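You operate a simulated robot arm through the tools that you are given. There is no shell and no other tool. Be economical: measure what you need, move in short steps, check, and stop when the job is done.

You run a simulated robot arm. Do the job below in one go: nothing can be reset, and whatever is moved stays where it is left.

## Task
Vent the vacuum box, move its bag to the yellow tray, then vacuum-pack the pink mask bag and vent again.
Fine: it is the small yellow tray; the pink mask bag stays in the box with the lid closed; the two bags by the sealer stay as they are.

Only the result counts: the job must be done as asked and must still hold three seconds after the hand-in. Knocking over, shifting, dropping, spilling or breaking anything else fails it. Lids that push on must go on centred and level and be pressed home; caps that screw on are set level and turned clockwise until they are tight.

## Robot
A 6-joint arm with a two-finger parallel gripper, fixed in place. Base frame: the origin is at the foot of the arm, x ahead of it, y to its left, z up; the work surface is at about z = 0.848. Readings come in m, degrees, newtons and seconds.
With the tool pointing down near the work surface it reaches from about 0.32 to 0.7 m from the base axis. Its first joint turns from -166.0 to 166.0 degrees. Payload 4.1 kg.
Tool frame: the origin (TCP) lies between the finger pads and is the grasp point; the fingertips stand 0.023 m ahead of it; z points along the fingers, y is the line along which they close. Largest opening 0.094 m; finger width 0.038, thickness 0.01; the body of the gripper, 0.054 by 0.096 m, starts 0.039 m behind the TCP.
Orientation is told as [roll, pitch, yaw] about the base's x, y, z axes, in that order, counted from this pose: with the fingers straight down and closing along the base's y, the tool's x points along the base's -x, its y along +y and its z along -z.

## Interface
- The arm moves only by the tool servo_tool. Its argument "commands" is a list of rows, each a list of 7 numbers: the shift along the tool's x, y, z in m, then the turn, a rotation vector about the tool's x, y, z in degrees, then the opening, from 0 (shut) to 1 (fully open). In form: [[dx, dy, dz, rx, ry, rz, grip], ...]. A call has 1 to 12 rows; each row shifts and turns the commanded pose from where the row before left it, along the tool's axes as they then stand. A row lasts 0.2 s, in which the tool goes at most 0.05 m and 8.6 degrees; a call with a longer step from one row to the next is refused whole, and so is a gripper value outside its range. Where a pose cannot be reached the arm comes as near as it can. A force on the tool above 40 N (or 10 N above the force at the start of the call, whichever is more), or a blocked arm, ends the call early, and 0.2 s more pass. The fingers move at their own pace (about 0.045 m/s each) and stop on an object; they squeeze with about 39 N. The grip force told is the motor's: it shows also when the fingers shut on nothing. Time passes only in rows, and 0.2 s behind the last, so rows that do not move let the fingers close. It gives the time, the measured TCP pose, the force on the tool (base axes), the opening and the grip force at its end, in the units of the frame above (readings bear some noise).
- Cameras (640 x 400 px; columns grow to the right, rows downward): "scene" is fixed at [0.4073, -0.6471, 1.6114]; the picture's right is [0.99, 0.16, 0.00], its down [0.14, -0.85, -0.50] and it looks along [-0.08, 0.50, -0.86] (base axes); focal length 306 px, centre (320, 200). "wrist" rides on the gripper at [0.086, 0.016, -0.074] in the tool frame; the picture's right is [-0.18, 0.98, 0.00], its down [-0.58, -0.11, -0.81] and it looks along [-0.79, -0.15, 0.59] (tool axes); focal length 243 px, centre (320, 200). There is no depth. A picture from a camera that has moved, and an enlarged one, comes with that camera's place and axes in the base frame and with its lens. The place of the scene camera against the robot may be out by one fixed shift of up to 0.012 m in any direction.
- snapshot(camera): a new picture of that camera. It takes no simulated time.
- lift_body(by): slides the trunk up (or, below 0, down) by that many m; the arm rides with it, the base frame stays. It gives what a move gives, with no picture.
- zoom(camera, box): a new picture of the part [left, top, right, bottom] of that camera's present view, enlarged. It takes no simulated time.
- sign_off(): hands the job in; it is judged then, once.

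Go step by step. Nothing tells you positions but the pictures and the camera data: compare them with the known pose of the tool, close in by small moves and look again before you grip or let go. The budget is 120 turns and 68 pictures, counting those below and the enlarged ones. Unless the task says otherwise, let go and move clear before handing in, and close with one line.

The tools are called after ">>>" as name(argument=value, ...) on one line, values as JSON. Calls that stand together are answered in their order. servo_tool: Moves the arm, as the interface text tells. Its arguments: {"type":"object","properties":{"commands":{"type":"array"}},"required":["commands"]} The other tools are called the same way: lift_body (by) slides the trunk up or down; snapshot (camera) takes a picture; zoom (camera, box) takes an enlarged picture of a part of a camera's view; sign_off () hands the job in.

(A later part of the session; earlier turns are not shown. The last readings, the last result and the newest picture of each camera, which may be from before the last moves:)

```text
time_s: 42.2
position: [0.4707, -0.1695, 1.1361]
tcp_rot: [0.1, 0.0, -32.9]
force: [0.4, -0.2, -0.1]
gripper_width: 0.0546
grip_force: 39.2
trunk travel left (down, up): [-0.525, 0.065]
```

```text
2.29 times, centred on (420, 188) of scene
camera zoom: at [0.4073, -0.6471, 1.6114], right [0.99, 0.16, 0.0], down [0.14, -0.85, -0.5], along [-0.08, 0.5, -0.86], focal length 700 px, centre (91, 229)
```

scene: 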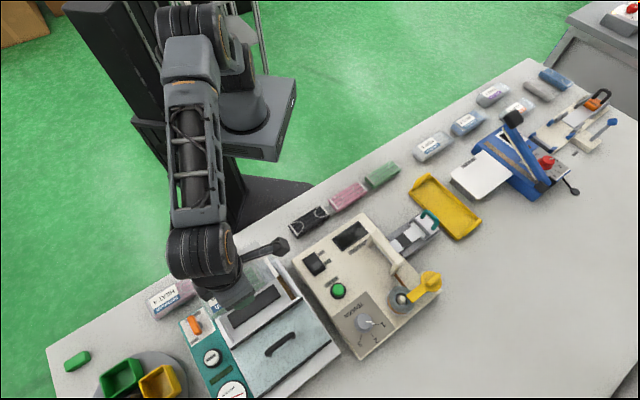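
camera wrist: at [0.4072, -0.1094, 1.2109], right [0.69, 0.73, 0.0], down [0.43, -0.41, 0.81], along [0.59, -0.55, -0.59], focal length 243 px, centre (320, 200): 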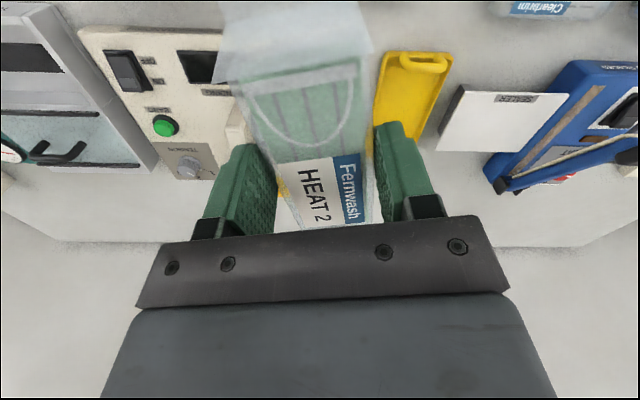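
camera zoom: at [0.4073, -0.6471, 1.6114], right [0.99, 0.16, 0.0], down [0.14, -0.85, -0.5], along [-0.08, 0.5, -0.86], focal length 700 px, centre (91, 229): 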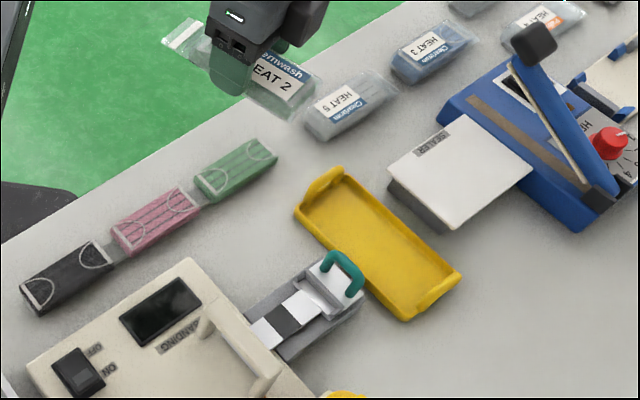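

The tray lies along the d direction, centred at about (0.674, −0.188). To stay within reach I want the bag's tail pointing outward, so I'll turn the hand to yaw 135 at this safe height.

>>> servo_tool(commands=[[0, 0, 0, 0, 0, -8.5, 0.3], [0, 0, 0, 0, 0, -8.5, 0.3], [0, 0, 0, 0, 0, -8.5, 0.3], [0, 0, 0, 0, 0, -8.5, 0.3], [0, 0, 0, 0, 0, -8.5, 0.3], [0, 0, 0, 0, 0, -8.5, 0.3], [0, 0, 0, 0, 0, -8.5, 0.3], [0, 0, 0, 0, 0, -8.5, 0.3], [0, 0, 0, 0, 0, -8.5, 0.3], [0, 0, 0, 0, 0, -8.5, 0.3]])

>>> servo_tool(commands=[[0, 0, 0, 0, 0, -8.5, 0.3], [0, 0, 0, 0, 0, -8.5, 0.3], [0, 0, 0, 0, 0, -8.5, 0.3], [0, 0, 0, 0, 0, -8.5, 0.3], [0, 0, 0, 0, 0, -8.5, 0.3], [0, 0, 0, 0, 0, -8.5, 0.3], [0, 0, 0, 0, 0, -8.5, 0.3], [0, 0, 0, 0, 0, -8.5, 0.3], [0, 0, 0, 0, 0, -8.5, 0.3], [0, 0, 0, 0, 0, -6.4, 0.3]])

```text
time_s: 44.4
position: [0.47, -0.1698, 1.1357]
tcp_rot: [0.0, 0.0, 52.2]
force: [0.2, -0.5, -1.5]
gripper_width: 0.055
grip_force: 38.7
trunk travel left (down, up): [-0.525, 0.065]
```

```text
time_s: 46.6
position: [0.4719, -0.1674, 1.1363]
tcp_rot: [0.0, -0.1, 135.1]
force: [-1.4, 0.6, 0.4]
gripper_width: 0.0546
grip_force: 38.8
trunk travel left (down, up): [-0.525, 0.065]
```

>>> servo_tool(commands=[[0.02, -0.03, 0, 0, 0, 0, 0.3], [0.03, -0.03, 0, 0, 0, 0, 0.3], [0.03, -0.03, 0, 0, 0, 0, 0.3], [0.03, -0.03, 0, 0, 0, 0, 0.3], [0.02, -0.008, 0.02, 0, 0, 0, 0.3], [0, 0, 0.04, 0, 0, 0, 0.3]])

>>> snapshot(camera="wrist")

>>> zoom(camera="scene", box=[340, 100, 540, 250])

```text
time_s: 48.0
position: [0.6539, -0.1711, 1.0762]
tcp_rot: [0.0, 0.0, 134.9]
force: [0.1, 0.1, -1.3]
gripper_width: 0.0548
grip_force: 38.8
trunk travel left (down, up): [-0.525, 0.065]
```

```text
28 pictures are left
camera wrist: at [0.7029, -0.2445, 1.1509], right [-0.83, -0.56, 0.0], down [-0.33, 0.49, 0.81], along [-0.45, 0.67, -0.59], focal length 243 px, centre (320, 200)
```

wrist: 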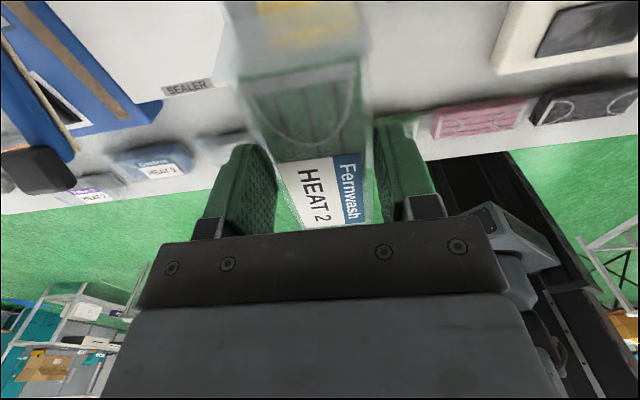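

```text
2.67 times, centred on (440, 175) of scene
camera zoom: at [0.4073, -0.6471, 1.6114], right [0.99, 0.16, 0.0], down [0.14, -0.85, -0.5], along [-0.08, 0.5, -0.86], focal length 817 px, centre (0, 267)
```

zoom: 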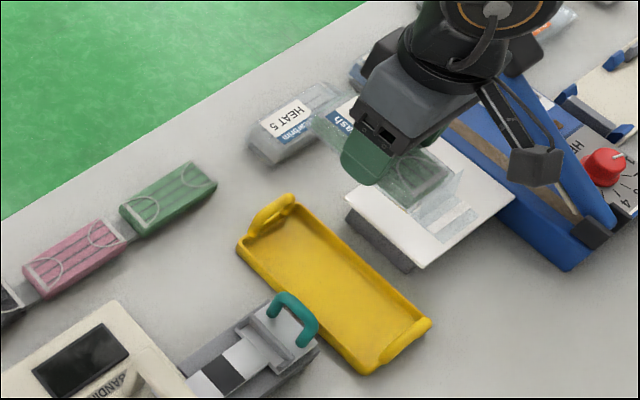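

The bag is over the tray (d 0.583, s 0.341). I'll come down part way and check from both cameras.

>>> servo_tool(commands=[[0, 0, 0.04, 0, 0, 0, 0.3], [0, 0, 0.04, 0, 0, 0, 0.3], [0, 0, 0.04, 0, 0, 0, 0.3], [0, 0, 0.03, 0, 0, 0, 0.3], [0, 0, 0, 0, 0, 0, 0.3]])

>>> snapshot(camera="wrist")

>>> zoom(camera="scene", box=[380, 140, 520, 250])

```text
time_s: 49.2
position: [0.653, -0.1699, 0.9267]
tcp_rot: [-0.1, 0.0, 134.9]
force: [-0.2, 0.3, -1.1]
gripper_width: 0.0547
grip_force: 39.2
trunk travel left (down, up): [-0.525, 0.065]
```

```text
26 pictures are left
camera wrist: at [0.7027, -0.2437, 1.001], right [-0.83, -0.56, 0.0], down [-0.33, 0.49, 0.81], along [-0.45, 0.67, -0.59], focal length 243 px, centre (320, 200)
```

wrist: 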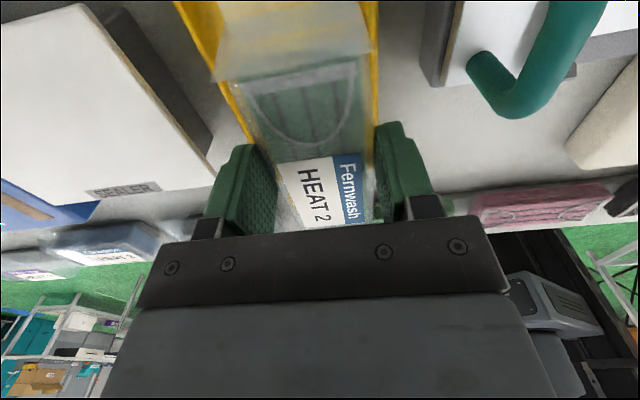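

```text
3.64 times, centred on (450, 195) of scene
camera zoom: at [0.4073, -0.6471, 1.6114], right [0.99, 0.16, 0.0], down [0.14, -0.85, -0.5], along [-0.08, 0.5, -0.86], focal length 1114 px, centre (-153, 218)
```

zoom: 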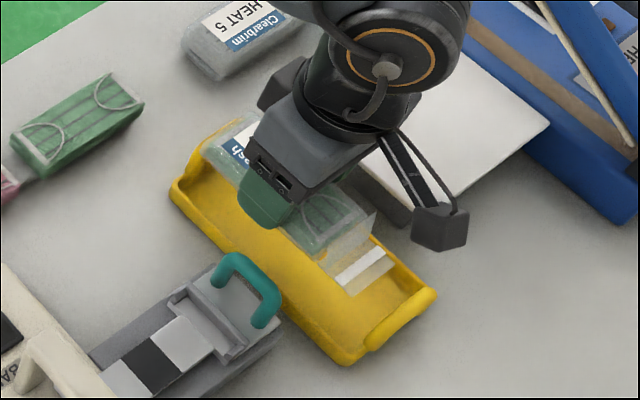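

From the wrist view the tray centre is about 5 mm further along +s than the bag. I'll correct that and lower gently.

>>> servo_tool(commands=[[0.002, -0.005, 0, 0, 0, 0, 0.3], [0, 0, 0.015, 0, 0, 0, 0.3], [0, 0, 0.012, 0, 0, 0, 0.3], [0, 0, 0.007, 0, 0, 0, 0.3], [0, 0, 0, 0, 0, 0, 0.3]])

>>> zoom(camera="scene", box=[380, 140, 520, 250])

```text
time_s: 50.4
position: [0.6572, -0.1673, 0.8915]
tcp_rot: [-0.1, 0.1, 134.9]
force: [-0.4, 0.0, -0.3]
gripper_width: 0.0546
grip_force: 39.2
trunk travel left (down, up): [-0.525, 0.065]
```

```text
3.64 times, centred on (450, 195) of scene
camera zoom: at [0.4073, -0.6471, 1.6114], right [0.99, 0.16, 0.0], down [0.14, -0.85, -0.5], along [-0.08, 0.5, -0.86], focal length 1114 px, centre (-153, 218)
```

zoom: 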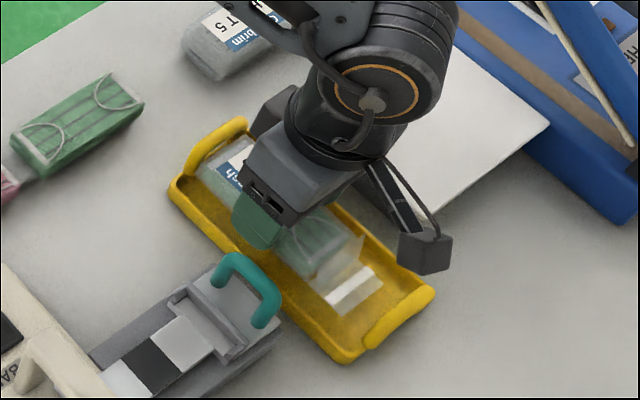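

The bag is inside the tray walls. I'll lower the last few millimetres and release with a small opening.

>>> servo_tool(commands=[[0, 0, 0.003, 0, 0, 0, 0.3], [0, 0, 0.003, 0, 0, 0, 0.3], [0, 0, 0.002, 0, 0, 0, 0.3], [0, 0, 0, 0, 0, 0, 0.3]])

```text
time_s: 51.4
position: [0.6583, -0.1684, 0.8845]
tcp_rot: [-0.1, -0.1, 134.8]
force: [-0.4, 0.5, -1.1]
gripper_width: 0.0546
grip_force: 39.2
trunk travel left (down, up): [-0.525, 0.065]
```

>>> servo_tool(commands=[[0, 0, 0.003, 0, 0, 0, 0.3], [0, 0, 0.003, 0, 0, 0, 0.3], [0, 0, 0, 0, 0, 0, 0.3]])

```text
time_s: 52.2
position: [0.6594, -0.1673, 0.8804]
tcp_rot: [-0.1, 0.2, 134.9]
force: [1.0, 0.0, 13.8]
gripper_width: 0.0546
grip_force: 38.9
trunk travel left (down, up): [-0.525, 0.065]
```

Contact with the tray floor. I'll release slightly and rise straight up.

>>> servo_tool(commands=[[0, 0, -0.002, 0, 0, 0, 0.6], [0, 0, 0, 0, 0, 0, 0.65], [0, 0, 0, 0, 0, 0, 0.65], [0, 0, -0.01, 0, 0, 0, 0.65], [0, 0, -0.02, 0, 0, 0, 0.65], [0, 0, -0.04, 0, 0, 0, 0.65], [0, 0, -0.04, 0, 0, 0, 0.65], [0, 0, -0.04, 0, 0, 0, 0.65], [-0.03, 0, -0.02, 0, 0, 0, 0.65], [-0.04, 0, -0.02, 0, 0, 0, 0.65], [-0.04, 0, -0.02, 0, 0, 0, 0.65], [-0.03, 0, 0, 0, 0, 0, 0.65]])

>>> zoom(camera="scene", box=[340, 100, 540, 250])

```text
time_s: 54.8
position: [0.559, -0.0687, 1.0909]
tcp_rot: [0.1, 0.0, 134.9]
force: [0.0, 0.0, -0.1]
gripper_width: 0.061
grip_force: 0.0
trunk travel left (down, up): [-0.525, 0.065]
```

```text
2.67 times, centred on (440, 175) of scene
camera zoom: at [0.4073, -0.6471, 1.6114], right [0.99, 0.16, 0.0], down [0.14, -0.85, -0.5], along [-0.08, 0.5, -0.86], focal length 817 px, centre (0, 267)
```

zoom: 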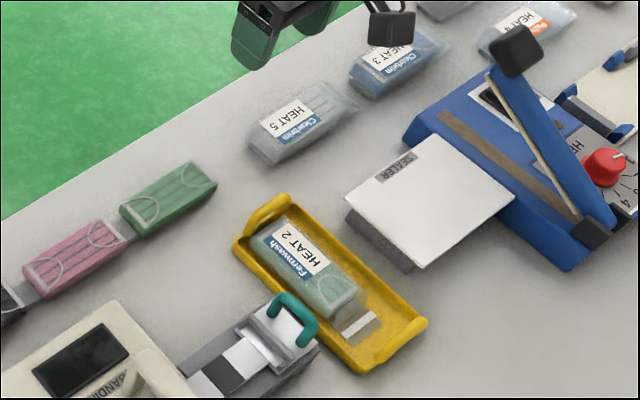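

The green bag lies fully in the yellow tray. Now I'll turn to yaw 45 and go back to the pink bag.

>>> servo_tool(commands=[[0, 0, 0, 0, 0, 8.5, 0.65], [0, 0, 0, 0, 0, 8.5, 0.65], [0, 0, 0, 0, 0, 8.5, 0.65], [0, 0, 0, 0, 0, 8.5, 0.65], [0, 0, 0, 0, 0, 8.5, 0.65], [0, 0, 0, 0, 0, 8.5, 0.65], [0, 0, 0, 0, 0, 8.5, 0.65], [0, 0, 0, 0, 0, 8.5, 0.65], [0, 0, 0, 0, 0, 8.5, 0.65], [0, 0, 0, 0, 0, 8.5, 0.65], [0, 0, 0, 0, 0, 4.9, 0.65]])

>>> servo_tool(commands=[[0.045, 0, 0, 0, 0, 0, 0.7], [0.045, 0, 0, 0, 0, 0, 0.7], [0.045, 0, 0, 0, 0, 0, 0.7], [0.045, 0, 0, 0, 0, 0, 0.7], [0.045, 0, 0, 0, 0, 0, 0.7], [0.045, 0, 0, 0, 0, 0, 0.7], [0.045, 0, 0, 0, 0, 0, 0.7], [0.045, 0, 0, 0, 0, 0, 0.7], [0.045, 0, 0, 0, 0, 0, 0.7], [0.045, 0, 0, 0, 0, 0, 0.7]])

>>> servo_tool(commands=[[0.045, 0, 0, 0, 0, 0, 0.7], [0.045, 0, 0, 0, 0, 0, 0.7], [0.045, 0, 0, 0, 0, 0, 0.7], [0.045, 0, 0, 0, 0, 0, 0.7], [0.045, 0.005, 0, 0, 0, 0, 0.7], [0.045, 0.01, 0.01, 0, 0, 0, 0.7], [0.035, 0.01, 0.02, 0, 0, 0, 0.7], [0.03, 0.01, 0.02, 0, 0, 0, 0.7]])

>>> snapshot(camera="wrist")

```text
time_s: 57.2
position: [0.5595, -0.0685, 1.0899]
tcp_rot: [0.1, 0.0, 44.9]
force: [0.0, 0.7, 0.2]
gripper_width: 0.0614
grip_force: 0.0
trunk travel left (down, up): [-0.525, 0.065]
```

```text
time_s: 59.4
position: [0.2406, -0.3878, 1.089]
tcp_rot: [-0.1, 0.0, 44.9]
force: [0.0, -0.6, 0.1]
gripper_width: 0.0657
grip_force: 0.0
trunk travel left (down, up): [-0.525, 0.065]
```

```text
time_s: 61.2
position: [-0.0202, -0.6005, 1.0403]
tcp_rot: [0.1, 0.0, 45.0]
force: [-0.8, -0.3, -0.7]
gripper_width: 0.0657
grip_force: 0.0
trunk travel left (down, up): [-0.525, 0.065]
```

```text
22 pictures are left
camera wrist: at [-0.0925, -0.6512, 1.1153], right [-0.56, 0.83, 0.0], down [0.49, 0.33, 0.81], along [0.67, 0.46, -0.59], focal length 243 px, centre (320, 200)
```

wrist: 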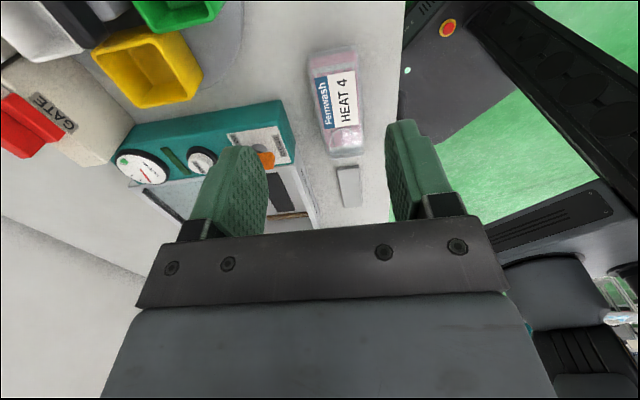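

>>> zoom(camera="wrist", box=[270, 30, 400, 220])

```text
2.11 times, centred on (335, 125) of wrist
camera zoom: at [-0.0925, -0.6512, 1.1153], right [-0.56, 0.83, 0.0], down [0.49, 0.33, 0.81], along [0.67, 0.46, -0.59], focal length 511 px, centre (288, 358)
```

zoom: 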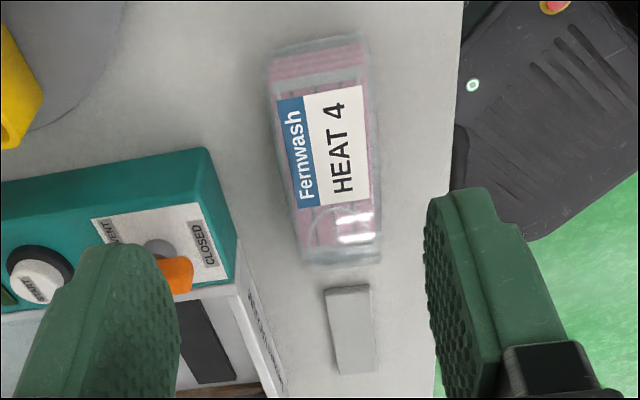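

The pink bag lies along s, centred at about d 0.404, s −0.357. I'll move over it and start coming down.

>>> servo_tool(commands=[[-0.041, 0.003, 0, 0, 0, 0, 0.7], [-0.041, 0.003, 0, 0, 0, 0, 0.7], [0, 0, 0.04, 0, 0, 0, 0.7], [0, 0, 0.04, 0, 0, 0, 0.7], [0, 0, 0.03, 0, 0, 0, 0.7]])

>>> snapshot(camera="wrist")

```text
time_s: 62.4
position: [0.0329, -0.5375, 0.9299]
tcp_rot: [0.0, 0.0, 44.9]
force: [0.6, -0.3, -0.1]
gripper_width: 0.0658
grip_force: 0.0
trunk travel left (down, up): [-0.525, 0.065]
```

```text
20 pictures are left
camera wrist: at [-0.0393, -0.5884, 1.0049], right [-0.56, 0.83, 0.0], down [0.49, 0.33, 0.81], along [0.67, 0.45, -0.59], focal length 243 px, centre (320, 200)
```

wrist: 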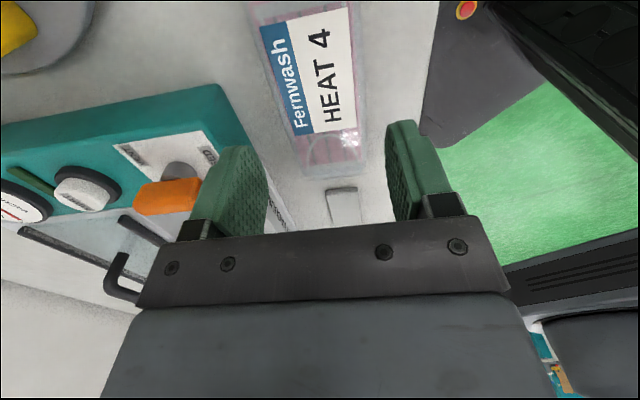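

>>> servo_tool(commands=[[0, -0.004, 0, 0, 0, 0, 0.7], [0, 0, 0.02, 0, 0, 0, 0.7], [0, 0, 0.02, 0, 0, 0, 0.7], [0, 0, 0.012, 0, 0, 0, 0.7], [0, 0, 0, 0, 0, 0, 0.5], [0, 0, 0, 0, 0, 0, 0.4], [0, 0, 0, 0, 0, 0, 0.3], [0, 0, 0, 0, 0, 0, 0.3]])

>>> snapshot(camera="wrist")

```text
time_s: 63.5
position: [0.0256, -0.5302, 0.875]
tcp_rot: [1.2, -0.7, 45.0]
force: [-43.1, 32.2, 10.1]
gripper_width: 0.0729
grip_force: 26.7
trunk travel left (down, up): [-0.525, 0.065]
stopped in row 5: the force on the tool passed its limit (the readings are from after the stop); the commanded pose is now the measured one
```

```text
19 pictures are left
camera wrist: at [-0.0457, -0.5832, 0.9496], right [-0.56, 0.82, 0.02], down [0.49, 0.32, 0.81], along [0.66, 0.47, -0.58], focal length 243 px, centre (320, 200)
```

wrist: 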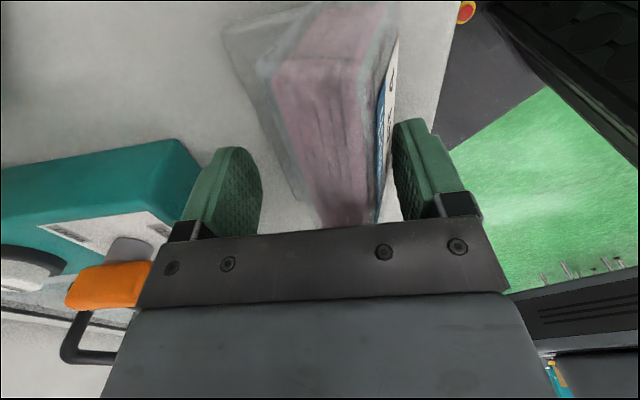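

The +d finger caught the bag's edge and tipped it on its side. I'll open, rise slowly and look again.

>>> servo_tool(commands=[[0, 0, 0, 0, 0, 0, 0.85], [0, 0, 0, 0, 0, 0, 0.9], [0, 0, 0, 0, 0, 0, 0.9], [0, 0, -0.01, 0.6, 0.3, 0, 0.9]])

>>> snapshot(camera="wrist")

>>> zoom(camera="scene", box=[100, 220, 300, 360])

```text
time_s: 64.5
position: [0.033, -0.5374, 0.8858]
tcp_rot: [-0.1, -0.1, 44.9]
force: [-2.0, 2.5, 2.8]
gripper_width: 0.0864
grip_force: 1.6
trunk travel left (down, up): [-0.525, 0.065]
```

```text
18 pictures are left
camera wrist: at [-0.0406, -0.5882, 0.9608], right [-0.56, 0.83, 0.0], down [0.49, 0.33, 0.81], along [0.67, 0.45, -0.59], focal length 243 px, centre (320, 200)
```

wrist: 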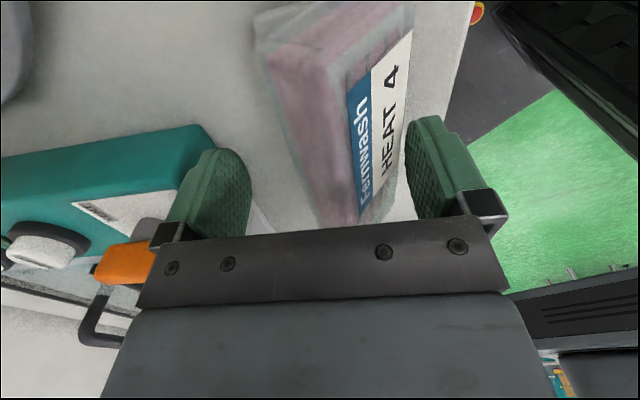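

```text
2.86 times, centred on (200, 290) of scene
camera zoom: at [0.4073, -0.6471, 1.6114], right [0.99, 0.16, 0.0], down [0.14, -0.85, -0.5], along [-0.08, 0.5, -0.86], focal length 875 px, centre (663, -57)
```

zoom: 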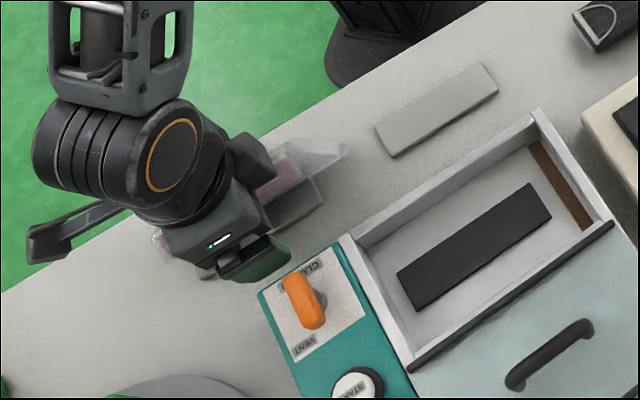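

>>> servo_tool(commands=[[0, 0, -0.005, 0, 0, 0, 1], [0, 0, -0.01, 0, 0, 0, 1], [0, 0, -0.01, 0, 0, 0, 1], [0, 0, -0.03, 0, 0, 0, 1], [0, 0, -0.04, 0, 0, 0, 1], [0.02, 0, -0.02, 0, 0, 0, 1], [0.03, 0, 0, 0, 0, 0, 1], [0.025, 0, 0, 0, 0, 0, 1]])

>>> snapshot(camera="wrist")

>>> zoom(camera="scene", box=[100, 220, 300, 360])

```text
time_s: 66.3
position: [-0.0222, -0.5903, 1.0008]
tcp_rot: [0.1, -0.1, 44.9]
force: [0.4, -0.4, 0.5]
gripper_width: 0.094
grip_force: 0.1
trunk travel left (down, up): [-0.525, 0.065]
```

```text
16 pictures are left
camera wrist: at [-0.0948, -0.6413, 1.075], right [-0.56, 0.83, 0.0], down [0.49, 0.33, 0.81], along [0.67, 0.46, -0.59], focal length 243 px, centre (320, 200)
```

wrist: 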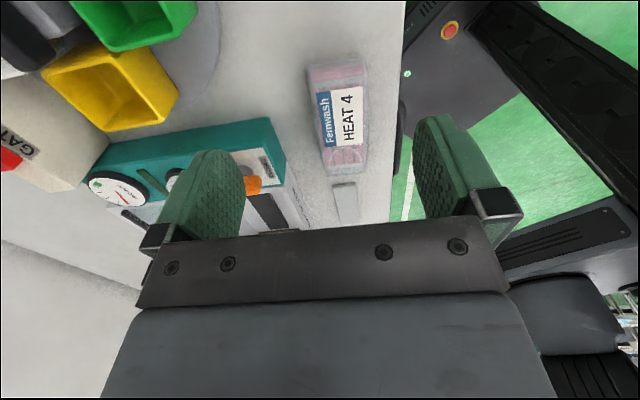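

```text
2.86 times, centred on (200, 290) of scene
camera zoom: at [0.4073, -0.6471, 1.6114], right [0.99, 0.16, 0.0], down [0.14, -0.85, -0.5], along [-0.08, 0.5, -0.86], focal length 875 px, centre (663, -57)
```

zoom: 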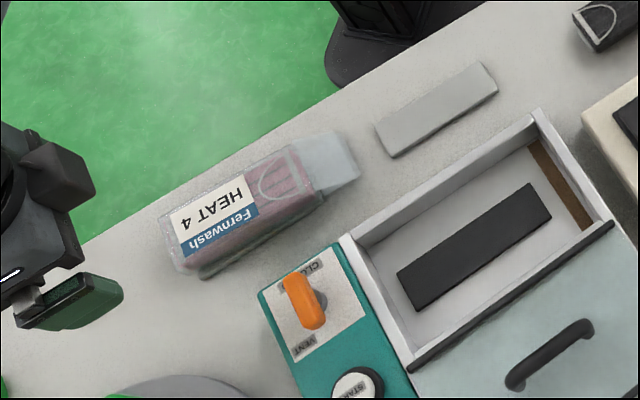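

The bag fell back flat with its label up, shifted slightly. It is puffier than the vacuum-packed one, so I'll measure it carefully.

>>> zoom(camera="wrist", box=[280, 30, 400, 200])

```text
2.35 times, centred on (340, 115) of wrist
camera zoom: at [-0.0948, -0.6413, 1.075], right [-0.56, 0.83, 0.0], down [0.49, 0.33, 0.81], along [0.67, 0.46, -0.59], focal length 571 px, centre (273, 400)
```

zoom: 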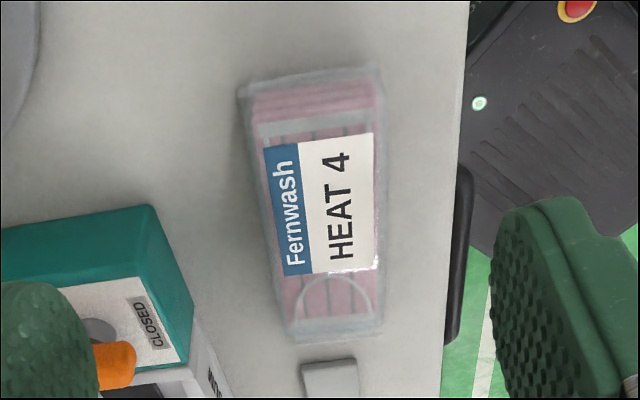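

The bag is centred at about d 0.392 at the grip point s −0.357 and rotated about 2.5°. My earlier offset correction was the error. This time I'll use a 0.08 m opening with no extra correction.

>>> servo_tool(commands=[[-0.038, 0.005, 0, 0, 0, 0, 0.85], [-0.038, 0.005, 0, 0, 0, 2.5, 0.85], [0, 0, 0.04, 0, 0, 0, 0.85], [0, 0, 0.03, 0, 0, 0, 0.85], [0, 0, 0, 0, 0, 0, 0.85]])

>>> snapshot(camera="wrist")

```text
time_s: 67.5
position: [0.0262, -0.5286, 0.9312]
tcp_rot: [0.1, -0.1, 42.3]
force: [-0.7, -0.2, -0.8]
gripper_width: 0.0798
grip_force: 0.0
trunk travel left (down, up): [-0.525, 0.065]
```

```text
13 pictures are left
camera wrist: at [-0.0491, -0.5758, 1.0049], right [-0.53, 0.85, 0.0], down [0.5, 0.31, 0.81], along [0.69, 0.43, -0.59], focal length 243 px, centre (320, 200)
```

wrist: 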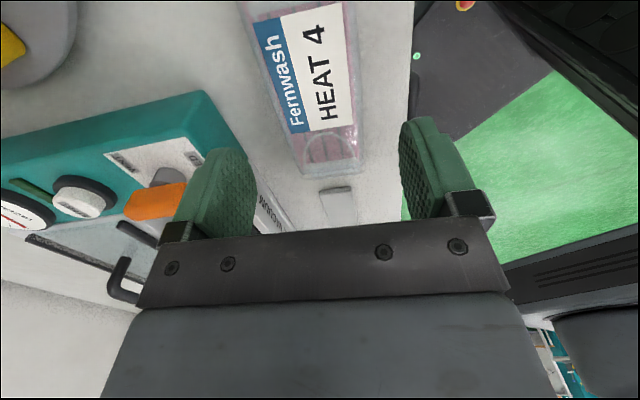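

The bag is centred within a few millimetres, with ample clearance. I'll come down and close.

>>> servo_tool(commands=[[0, -0.002, 0.015, 0, 0, 0, 0.85], [0, 0, 0.02, 0, 0, 0, 0.85], [0, 0, 0.016, 0, 0, 0, 0.85], [0, 0, 0, 0, 0, 0, 0.7], [0, 0, 0, 0, 0, 0, 0.6], [0, 0, 0, 0, 0, 0, 0.5], [0, 0, 0, 0, 0, 0, 0.4], [0, 0, 0, 0, 0, 0, 0.3]])

```text
time_s: 69.3
position: [0.0269, -0.5287, 0.8807]
tcp_rot: [0.1, -0.1, 42.4]
force: [0.4, -0.4, -0.3]
gripper_width: 0.055
grip_force: 39.4
trunk travel left (down, up): [-0.525, 0.065]
```

Gripped cleanly. I'll lift, square the hand to the box and move over the chamber.

>>> servo_tool(commands=[[0, 0, -0.01, 0, 0, 0, 0.3], [0, 0, -0.03, 0, 0, 0, 0.3], [0, 0, -0.04, 0, 0, 0, 0.3], [0, 0, -0.04, 0, 0, -2.6, 0.3], [-0.03, -0.03, 0, 0, 0, 0, 0.3], [-0.03, -0.03, 0, 0, 0, 0, 0.3], [-0.03, -0.03, 0, 0, 0, 0, 0.3], [-0.03, -0.03, 0, 0, 0, 0, 0.3], [-0.019, -0.02, 0, 0, 0, 0, 0.3], [0, 0, 0, 0, 0, 0, 0.3]])

>>> snapshot(camera="wrist")

```text
time_s: 71.5
position: [0.2231, -0.5315, 0.9997]
tcp_rot: [0.1, -0.1, 45.0]
force: [0.5, -0.3, -0.5]
gripper_width: 0.0553
grip_force: 38.5
trunk travel left (down, up): [-0.525, 0.065]
```

```text
12 pictures are left
camera wrist: at [0.1509, -0.5826, 1.0744], right [-0.56, 0.83, 0.0], down [0.49, 0.33, 0.81], along [0.67, 0.46, -0.59], focal length 243 px, centre (320, 200)
```

wrist: 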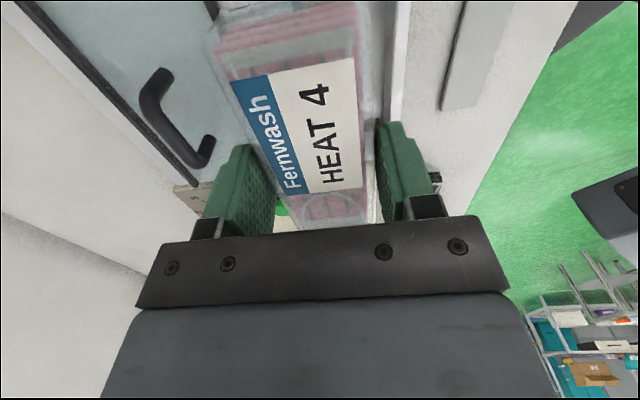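

The bag is lined up with where the green bag lay. I'll lower it into the chamber.

>>> servo_tool(commands=[[-0.002, 0.001, 0.03, 0, 0, 0, 0.3], [0, 0, 0.03, 0, 0, 0, 0.3], [0, 0, 0.025, 0, 0, 0, 0.3], [0, 0, 0.015, 0, 0, 0, 0.3], [0, 0, 0.005, 0, 0, 0, 0.3], [0, 0, 0, 0, 0, 0, 0.3]])

>>> servo_tool(commands=[[0, 0, 0.002, 0, 0, 0, 0.3], [0, 0, 0.002, 0, 0, 0, 0.3], [0, 0, 0, 0, 0, 0, 0.3]])

```text
time_s: 73.0
position: [0.2241, -0.5298, 0.8939]
tcp_rot: [0.1, 0.0, 45.0]
force: [-0.1, -0.7, -0.2]
gripper_width: 0.0554
grip_force: 39.4
trunk travel left (down, up): [-0.525, 0.065]
```

```text
time_s: 73.8
position: [0.223, -0.5292, 0.8897]
tcp_rot: [0.1, -0.2, 45.0]
force: [0.0, 0.5, -1.3]
gripper_width: 0.0552
grip_force: 39.3
trunk travel left (down, up): [-0.525, 0.065]
```

>>> servo_tool(commands=[[0, 0, 0.002, 0, 0, 0, 0.3], [0, 0, 0.002, 0, 0, 0, 0.3], [0, 0, 0, 0, 0, 0, 0.3]])

```text
time_s: 74.5
position: [0.225, -0.5279, 0.8863]
tcp_rot: [0.0, 0.0, 45.1]
force: [-1.4, 0.6, 9.5]
gripper_width: 0.0553
grip_force: 39.0
trunk travel left (down, up): [-0.525, 0.065]
```

Contact with the chamber floor. I'll release, rise and check.

>>> servo_tool(commands=[[0, 0, -0.001, 0, 0, 0, 0.6], [0, 0, 0, 0, 0, 0, 0.66], [0, 0, 0, 0, 0, 0, 0.66], [0, 0, -0.01, 0, 0, 0, 0.66], [0, 0, -0.03, 0, 0, 0, 0.66], [0, 0, -0.04, 0, 0, 0, 0.66], [0, 0, -0.04, 0, 0, 0, 0.5], [0.045, 0, 0, 0, 0, 0, 0.5], [0.045, 0, 0, 0, 0, 0, 0.5], [0.03, 0, 0, 0, 0, 0, 0.5]])

>>> zoom(camera="scene", box=[180, 230, 360, 400])

```text
time_s: 76.8
position: [0.14, -0.6146, 1.0072]
tcp_rot: [0.1, 0.0, 45.0]
force: [-0.8, 0.1, 0.4]
gripper_width: 0.0471
grip_force: 0.0
trunk travel left (down, up): [-0.525, 0.065]
```

```text
2.35 times, centred on (270, 315) of scene
camera zoom: at [0.4073, -0.6471, 1.6114], right [0.99, 0.16, 0.0], down [0.14, -0.85, -0.5], along [-0.08, 0.5, -0.86], focal length 721 px, centre (438, -71)
```

zoom: 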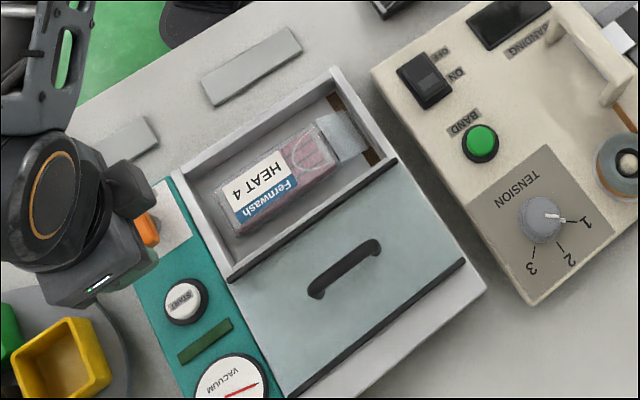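

The pink bag lies in the chamber with its tail on the seal strip. The lid handle is at about d 0.645, s −0.206, so I'll go and grip it.

>>> servo_tool(commands=[[-0.033, -0.028, 0, 0, 0, 0, 0.5], [-0.033, -0.028, 0, 0, 0, 0, 0.5], [-0.033, -0.028, 0, 0, 0, 0, 0.5], [-0.03, -0.027, 0, 0, 0, 0, 0.5], [0, 0, 0.02, 0, 0, 0, 0.5], [0, 0, 0, 0, 0, 0, 0.5]])

>>> snapshot(camera="wrist")

```text
time_s: 78.2
position: [0.3077, -0.598, 0.987]
tcp_rot: [0.1, -0.1, 45.0]
force: [0.1, 0.2, 0.6]
gripper_width: 0.0471
grip_force: 0.1
out of reach, approached as far as the arm can: row 4
trunk travel left (down, up): [-0.525, 0.065]
```

```text
10 pictures are left
camera wrist: at [0.235, -0.6491, 1.0616], right [-0.56, 0.83, 0.0], down [0.49, 0.33, 0.81], along [0.67, 0.46, -0.59], focal length 243 px, centre (320, 200)
```

wrist: 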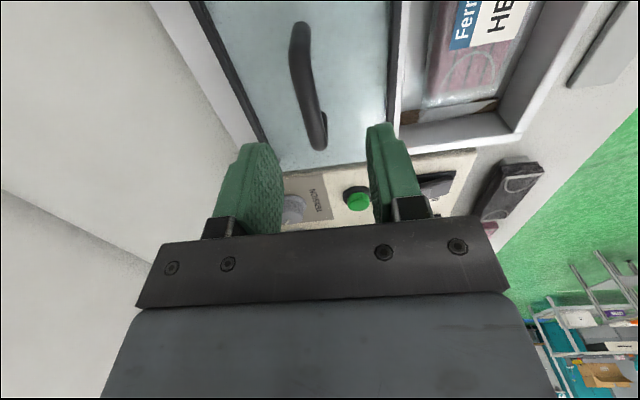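

The handle is about 5 mm to the +d side, well inside the opening. I'll come down and close on it.

>>> servo_tool(commands=[[0, -0.002, 0.02, 0, 0, 0, 0.5], [0, -0.002, 0.02, 0, 0, 0, 0.5], [0, 0, 0.012, 0, 0, 0, 0.5], [0, 0, 0, 0, 0, 0, 0.3], [0, 0, 0, 0, 0, 0, 0.1], [0, 0, 0, 0, 0, 0, 0], [0, 0, 0, 0, 0, 0, 0]])

```text
time_s: 79.8
position: [0.3097, -0.6006, 0.9348]
tcp_rot: [0.1, -0.1, 45.0]
force: [0.4, 0.6, -1.7]
gripper_width: 0.0119
grip_force: 45.0
trunk travel left (down, up): [-0.525, 0.065]
```

Handle gripped. I'll slide the lid closed towards its original position (d ≈ 0.53).

>>> servo_tool(commands=[[0, 0.01, 0, 0, 0, 0, 0], [0, 0.015, 0, 0, 0, 0, 0], [0, 0.015, 0, 0, 0, 0, 0], [0, 0.015, 0, 0, 0, 0, 0], [0, 0.015, 0, 0, 0, 0, 0], [0, 0.015, 0, 0, 0, 0, 0], [0, 0.012, 0, 0, 0, 0, 0], [0, 0.008, 0, 0, 0, 0, 0], [0, 0.005, 0, 0, 0, 0, 0], [0, 0, 0, 0, 0, 0, 0]])

>>> servo_tool(commands=[[0, 0.003, 0, 0, 0, 0, 0], [0, 0.003, 0, 0, 0, 0, 0], [0, 0, 0, 0, 0, 0, 0]])

```text
time_s: 82.0
position: [0.2334, -0.5222, 0.9333]
tcp_rot: [0.2, -0.1, 44.9]
force: [-3.0, 1.6, -6.4]
gripper_width: 0.012
grip_force: 45.0
trunk travel left (down, up): [-0.525, 0.065]
```

```text
time_s: 82.8
position: [0.2298, -0.5201, 0.9335]
tcp_rot: [-0.1, -0.1, 45.0]
force: [2.7, -4.8, -4.7]
gripper_width: 0.0118
grip_force: 44.7
trunk travel left (down, up): [-0.525, 0.065]
```

>>> servo_tool(commands=[[0, 0.003, 0, 0, 0, 0, 0], [0, 0, 0, 0, 0, 0, 0]])

```text
time_s: 83.3
position: [0.2289, -0.519, 0.9348]
tcp_rot: [-0.1, 0.0, 45.0]
force: [15.2, -23.6, -2.1]
gripper_width: 0.012
grip_force: 44.7
trunk travel left (down, up): [-0.525, 0.065]
```

The lid is against its closed stop. I'll release, rise, turn to yaw −45 and go to the valve knob.

>>> servo_tool(commands=[[0, -0.003, 0, 0, 0, 0, 0.2], [0, 0, 0, 0, 0, 0, 0.35], [0, 0, 0, 0, 0, 0, 0.35], [0, 0, -0.02, 0, 0, 0, 0.35], [0, 0, -0.04, 0, 0, 0, 0.35], [0, 0, -0.02, 0, 0, 0, 0.35]])

>>> servo_tool(commands=[[0, 0, 0, 0, 0, 8.5, 0.35], [0, 0, 0, 0, 0, 8.5, 0.35], [0, 0, 0, 0, 0, 8.5, 0.35], [0, 0, 0, 0, 0, 8.5, 0.35], [0, 0, 0, 0, 0, 8.5, 0.35], [0, 0, 0, 0, 0, 8.5, 0.35], [0, 0, 0, 0, 0, 8.5, 0.35], [0, 0, 0, 0, 0, 8.5, 0.35], [0, 0, 0, 0, 0, 8.5, 0.35], [0, 0, 0, 0, 0, 8.5, 0.35], [0, 0, 0, 0, 0, 5, 0.35]])

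>>> servo_tool(commands=[[0.006, -0.04, 0, 0, 0, 0, 0.35], [0.009, -0.04, 0, 0, 0, 0, 0.35], [0.009, -0.04, 0, 0, 0, 0, 0.35], [0, -0.011, 0.02, 0, 0, 0, 0.35], [0, 0, 0, 0, 0, 0, 0.35]])

>>> snapshot(camera="wrist")

```text
time_s: 84.8
position: [0.2288, -0.5187, 1.0149]
tcp_rot: [0.1, 0.0, 45.0]
force: [0.4, 0.4, 0.7]
gripper_width: 0.0332
grip_force: 0.1
trunk travel left (down, up): [-0.525, 0.065]
```

```text
time_s: 87.2
position: [0.2286, -0.518, 1.0153]
tcp_rot: [0.1, 0.1, -45.2]
force: [-0.1, 0.5, 0.2]
gripper_width: 0.0331
grip_force: 0.0
trunk travel left (down, up): [-0.525, 0.065]
```

```text
time_s: 88.3
position: [0.1185, -0.5944, 0.9944]
tcp_rot: [0.2, 0.2, -44.9]
force: [-0.2, 0.5, -0.9]
gripper_width: 0.0327
grip_force: 0.2
trunk travel left (down, up): [-0.525, 0.065]
```

```text
9 pictures are left
camera wrist: at [0.0693, -0.5237, 1.0696], right [0.83, 0.56, 0.0], down [0.33, -0.49, 0.81], along [0.46, -0.66, -0.59], focal length 243 px, centre (320, 200)
```

wrist: 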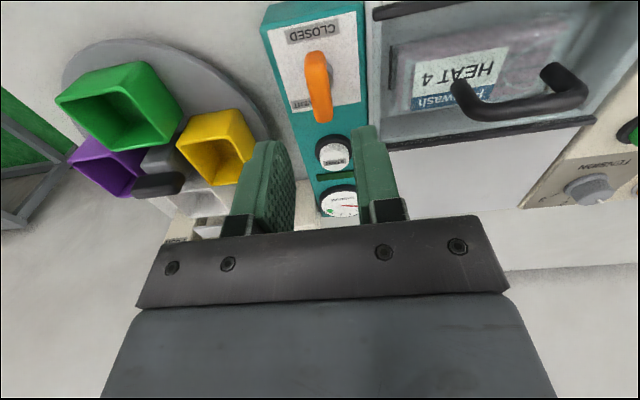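

The lid is closed and I'm aligned above the knob. I'll come down, grip, and turn it back clockwise to CLOSED.

>>> servo_tool(commands=[[0, 0, 0.025, 0, 0, 0, 0.35], [0, 0, 0.025, 0, 0, 0, 0.35], [0, 0, 0.015, 0, 0, 0, 0.35], [0, 0, 0.008, 0, 0, 0, 0.35], [0, 0, 0, 0, 0, 0, 0.15], [0, 0, 0, 0, 0, 0, 0], [0, 0, 0, 0, 0, 0, 0]])

>>> servo_tool(commands=[[0, 0, 0, 0, 0, 6, 0], [0, 0, 0, 0, 0, 7, 0], [0, 0, 0, 0, 0, 7, 0], [0, 0, 0, 0, 0, 7, 0], [0, 0, 0, 0, 0, 7, 0], [0, 0, 0, 0, 0, 7, 0], [0, 0, 0, 0, 0, 7, 0], [0, 0, 0, 0, 0, 7, 0]])

```text
time_s: 90.0
position: [0.1179, -0.5945, 0.9212]
tcp_rot: [0.1, 0.0, -45.2]
force: [-5.0, -6.3, -1.7]
gripper_width: 0.0194
grip_force: 45.5
trunk travel left (down, up): [-0.525, 0.065]
```

```text
time_s: 91.8
position: [0.1202, -0.5946, 0.9213]
tcp_rot: [-0.1, 0.1, -100.1]
force: [1.6, -10.8, 1.2]
gripper_width: 0.0194
grip_force: 45.1
trunk travel left (down, up): [-0.525, 0.065]
```

>>> servo_tool(commands=[[0, 0, 0, 0, 0, 7, 0], [0, 0, 0, 0, 0, 7, 0], [0, 0, 0, 0, 0, 7, 0], [0, 0, 0, 0, 0, 7, 0], [0, 0, 0, 0, 0, 7, 0], [0, 0, 0, 0, 0, 0, 0]])

```text
time_s: 93.2
position: [0.1202, -0.5943, 0.9207]
tcp_rot: [-0.1, 0.1, -135.1]
force: [7.9, -10.5, 2.4]
gripper_width: 0.0196
grip_force: 45.2
trunk travel left (down, up): [-0.525, 0.065]
```

The knob is back at CLOSED. I'll release, rise, shut the fingers and go above START at about d 0.578, s −0.333.

>>> servo_tool(commands=[[0, 0, 0, 0, 0, 0, 0.3], [0, 0, 0, 0, 0, 0, 0.4], [0, 0, -0.01, 0, 0, 0, 0.4], [0, 0, -0.03, 0, 0, 0, 0.4], [0, 0, -0.03, 0, 0, 0, 0.1], [0.001, 0.037, 0, 0, 0, 0, 0], [0.001, 0.036, 0, 0, 0, 0, 0], [0, 0, 0.02, 0, 0, 0, 0]])

>>> snapshot(camera="wrist")

```text
time_s: 95.0
position: [0.1714, -0.6386, 0.9714]
tcp_rot: [-0.2, 0.2, -135.0]
force: [-0.3, -0.5, 0.5]
gripper_width: 0.0001
grip_force: 39.1
out of reach, approached as far as the arm can: row 7
trunk travel left (down, up): [-0.525, 0.065]
```

```text
8 pictures are left
camera wrist: at [0.244, -0.5906, 1.0463], right [0.56, -0.83, 0.0], down [-0.49, -0.34, 0.81], along [-0.67, -0.45, -0.59], focal length 243 px, centre (320, 200)
```

wrist: 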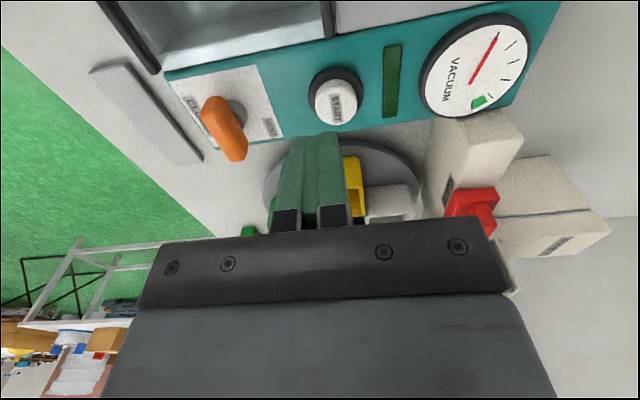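

START is about 10 mm further along +d. I'll shift the remaining distance at a lower height and check where the arm gets to.

>>> servo_tool(commands=[[0.001, 0.006, 0.01, 0, 0, 0, 0], [0, 0.006, 0.005, 0, 0, 0, 0], [0, 0, 0, 0, 0, 0, 0]])

```text
time_s: 95.8
position: [0.1795, -0.6384, 0.9558]
tcp_rot: [-0.1, 0.1, -135.0]
force: [-0.3, 0.3, 0.3]
gripper_width: 0.0004
grip_force: 39.2
out of reach, approached as far as the arm can: row 2
trunk travel left (down, up): [-0.525, 0.065]
```

The fingertips now cover the START cap. I'll press down in small steps.

>>> servo_tool(commands=[[0, 0, 0.006, 0, 0, 0, 0], [0, 0, 0.006, 0, 0, 0, 0], [0, 0, 0.004, 0, 0, 0, 0], [0, 0, 0.004, 0, 0, 0, 0]])

```text
time_s: 96.8
position: [0.1787, -0.6395, 0.9358]
tcp_rot: [-0.1, 0.2, -135.0]
force: [-0.9, 0.1, -0.3]
gripper_width: 0.0
grip_force: 38.9
trunk travel left (down, up): [-0.525, 0.065]
```

>>> servo_tool(commands=[[0, 0, 0.004, 0, 0, 0, 0], [0, 0, 0.003, 0, 0, 0, 0], [0, 0, 0.003, 0, 0, 0, 0], [0, 0, 0, 0, 0, 0, 0]])

```text
time_s: 97.8
position: [0.1786, -0.6388, 0.9248]
tcp_rot: [-0.1, 0.1, -135.0]
force: [0.4, -0.8, 1.3]
gripper_width: 0.0002
grip_force: 38.6
trunk travel left (down, up): [-0.525, 0.065]
```

>>> servo_tool(commands=[[0, 0, 0.002, 0, 0, 0, 0], [0, 0, 0.002, 0, 0, 0, 0], [0, 0, 0.002, 0, 0, 0, 0], [0, 0, 0, 0, 0, 0, 0]])

>>> zoom(camera="wrist", box=[260, 60, 460, 220])

```text
time_s: 98.8
position: [0.1791, -0.6388, 0.9206]
tcp_rot: [0.0, 0.1, -135.0]
force: [0.7, -1.3, 8.5]
gripper_width: 0.0
grip_force: 38.9
trunk travel left (down, up): [-0.525, 0.065]
```

```text
2.50 times, centred on (360, 140) of wrist
camera zoom: at [0.2518, -0.591, 0.9959], right [0.56, -0.83, 0.0], down [-0.49, -0.34, 0.81], along [-0.67, -0.45, -0.59], focal length 606 px, centre (220, 350)
```

zoom: 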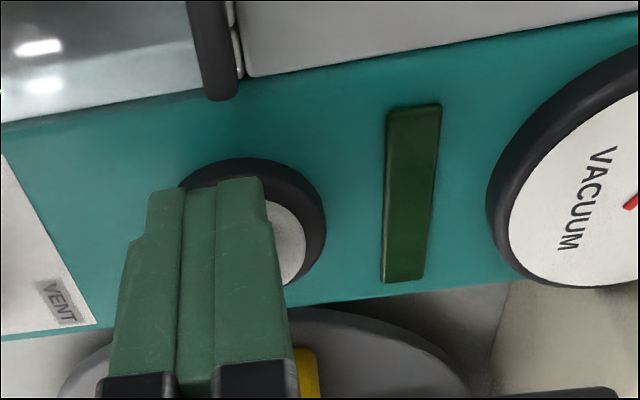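

Contact with the cap. I'll press a bit more and watch the light.

>>> servo_tool(commands=[[0, 0, 0.002, 0, 0, 0, 0], [0, 0, 0.002, 0, 0, 0, 0], [0, 0, 0.002, 0, 0, 0, 0], [0, 0, 0, 0, 0, 0, 0]])

>>> zoom(camera="wrist", box=[260, 0, 560, 220])

```text
time_s: 99.8
position: [0.1788, -0.6398, 0.9184]
tcp_rot: [0.2, -0.1, -134.9]
force: [1.3, -5.8, 29.4]
gripper_width: 0.0
grip_force: 38.3
trunk travel left (down, up): [-0.525, 0.065]
```

```text
1.82 times, centred on (410, 110) of wrist
camera zoom: at [0.2517, -0.5904, 0.9922], right [0.56, -0.83, 0.0], down [-0.49, -0.33, 0.81], along [-0.66, -0.46, -0.59], focal length 441 px, centre (156, 364)
```

zoom: 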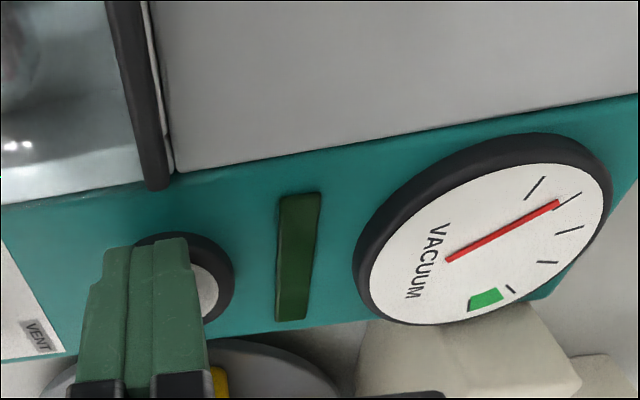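

The gauge needle seems to have moved off zero, so the pump may be running. I'll lift off the button and wait a couple of seconds.

>>> servo_tool(commands=[[0, 0, -0.01, 0, 0, 0, 0], [0, 0, -0.03, 0, 0, 0, 0], [0, 0, -0.01, 0, 0, 0, 0], [0, 0, 0, 0, 0, 0, 0], [0, 0, 0, 0, 0, 0, 0], [0, 0, 0, 0, 0, 0, 0], [0, 0, 0, 0, 0, 0, 0], [0, 0, 0, 0, 0, 0, 0], [0, 0, 0, 0, 0, 0, 0], [0, 0, 0, 0, 0, 0, 0], [0, 0, 0, 0, 0, 0, 0], [0, 0, 0, 0, 0, 0, 0]])

>>> servo_tool(commands=[[0, 0, 0, 0, 0, 0, 0], [0, 0, 0, 0, 0, 0, 0], [0, 0, 0, 0, 0, 0, 0], [0, 0, 0, 0, 0, 0, 0], [0, 0, 0, 0, 0, 0, 0], [0, 0, 0, 0, 0, 0, 0], [0, 0, 0, 0, 0, 0, 0], [0, 0, 0, 0, 0, 0, 0], [0, 0, 0, 0, 0, 0, 0], [0, 0, 0, 0, 0, 0, 0], [0, 0, 0, 0, 0, 0, 0], [0, 0, 0, 0, 0, 0, 0]])

>>> snapshot(camera="wrist")

```text
time_s: 102.3
position: [0.1795, -0.639, 0.9634]
tcp_rot: [-0.1, 0.1, -135.0]
force: [-0.7, 0.4, -0.4]
gripper_width: 0.0
grip_force: 39.1
trunk travel left (down, up): [-0.525, 0.065]
```

```text
time_s: 105.0
position: [0.178, -0.6379, 0.9631]
tcp_rot: [-0.1, 0.1, -135.0]
force: [-0.7, -0.1, 1.1]
gripper_width: 0.0
grip_force: 39.2
trunk travel left (down, up): [-0.525, 0.065]
```

```text
5 pictures are left
camera wrist: at [0.252, -0.5906, 1.0385], right [0.56, -0.83, 0.0], down [-0.49, -0.34, 0.81], along [-0.67, -0.45, -0.59], focal length 243 px, centre (320, 200)
```

wrist: 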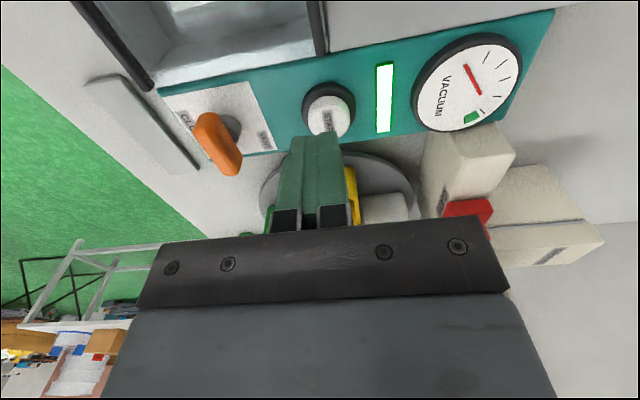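

The light is on and the needle is climbing. I'll wait longer and then read the gauge close up.

>>> servo_tool(commands=[[0, 0, 0, 0, 0, 0, 0], [0, 0, 0, 0, 0, 0, 0], [0, 0, 0, 0, 0, 0, 0], [0, 0, 0, 0, 0, 0, 0], [0, 0, 0, 0, 0, 0, 0], [0, 0, 0, 0, 0, 0, 0], [0, 0, 0, 0, 0, 0, 0], [0, 0, 0, 0, 0, 0, 0], [0, 0, 0, 0, 0, 0, 0], [0, 0, 0, 0, 0, 0, 0], [0, 0, 0, 0, 0, 0, 0], [0, 0, 0, 0, 0, 0, 0]])

>>> servo_tool(commands=[[0, 0, 0, 0, 0, 0, 0], [0, 0, 0, 0, 0, 0, 0], [0, 0, 0, 0, 0, 0, 0], [0, 0, 0, 0, 0, 0, 0], [0, 0, 0, 0, 0, 0, 0], [0, 0, 0, 0, 0, 0, 0], [0, 0, 0, 0, 0, 0, 0], [0, 0, 0, 0, 0, 0, 0], [0, 0, 0, 0, 0, 0, 0], [0, 0, 0, 0, 0, 0, 0], [0, 0, 0, 0, 0, 0, 0], [0, 0, 0, 0, 0, 0, 0]])

>>> servo_tool(commands=[[0, 0, 0, 0, 0, 0, 0], [0, 0, 0, 0, 0, 0, 0], [0, 0, 0, 0, 0, 0, 0], [0, 0, 0, 0, 0, 0, 0], [0, 0, 0, 0, 0, 0, 0], [0, 0, 0, 0, 0, 0, 0], [0, 0, 0, 0, 0, 0, 0], [0, 0, 0, 0, 0, 0, 0], [0, 0, 0, 0, 0, 0, 0], [0, 0, 0, 0, 0, 0, 0], [0, 0, 0, 0, 0, 0, 0], [0, 0, 0, 0, 0, 0, 0]])

>>> zoom(camera="wrist", box=[140, 0, 560, 220])

```text
time_s: 107.5
position: [0.1787, -0.6381, 0.9637]
tcp_rot: [-0.1, 0.1, -135.0]
force: [-0.9, -0.3, 0.3]
gripper_width: 0.0
grip_force: 39.3
trunk travel left (down, up): [-0.525, 0.065]
```

```text
time_s: 110.2
position: [0.1788, -0.6381, 0.962]
tcp_rot: [-0.1, 0.1, -135.1]
force: [-0.3, 0.1, 0.9]
gripper_width: 0.0002
grip_force: 39.3
trunk travel left (down, up): [-0.525, 0.065]
```

```text
time_s: 112.8
position: [0.1783, -0.6382, 0.9631]
tcp_rot: [-0.1, 0.1, -135.1]
force: [0.5, 0.3, 0.3]
gripper_width: 0.0
grip_force: 38.8
trunk travel left (down, up): [-0.525, 0.065]
```

```text
1.52 times, centred on (350, 110) of wrist
camera zoom: at [0.252, -0.5906, 1.0385], right [0.56, -0.83, 0.0], down [-0.49, -0.34, 0.81], along [-0.67, -0.45, -0.59], focal length 370 px, centre (274, 337)
```

zoom: 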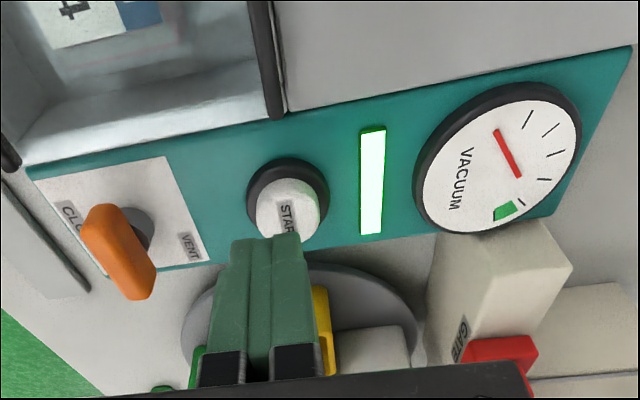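

The needle is steady at the green zone with the light on, as at the start, so packing is done. Now I'll return to the knob to vent again.

>>> servo_tool(commands=[[0, 0, -0.01, 0, 0, 0, 0], [-0.005, -0.036, -0.01, 0, 0, 0, 0.2], [-0.006, -0.037, 0, 0, 0, 0, 0.45], [0, 0, 0, 0, 0, 0, 0.5], [0, 0, 0, 0, 0, 0, 0.5]])

```text
time_s: 114.0
position: [0.1395, -0.6419, 0.9842]
tcp_rot: [-0.2, 0.2, -135.0]
force: [0.1, -0.1, 0.2]
gripper_width: 0.0469
grip_force: 0.1
out of reach, approached as far as the arm can: row 2, 3
trunk travel left (down, up): [-0.525, 0.065]
```

>>> servo_tool(commands=[[0.009, -0.024, 0, 0, 0, 0, 0.5], [0.01, -0.024, 0, 0, 0, 0, 0.5], [0, 0, 0, 0, 0, 0, 0.5]])

```text
time_s: 114.8
position: [0.1328, -0.6415, 0.9859]
tcp_rot: [-0.1, 0.1, -135.0]
force: [-0.3, 0.7, 0.6]
gripper_width: 0.0469
grip_force: 0.1
out of reach, approached as far as the arm can: row 1, 2
trunk travel left (down, up): [-0.525, 0.065]
```

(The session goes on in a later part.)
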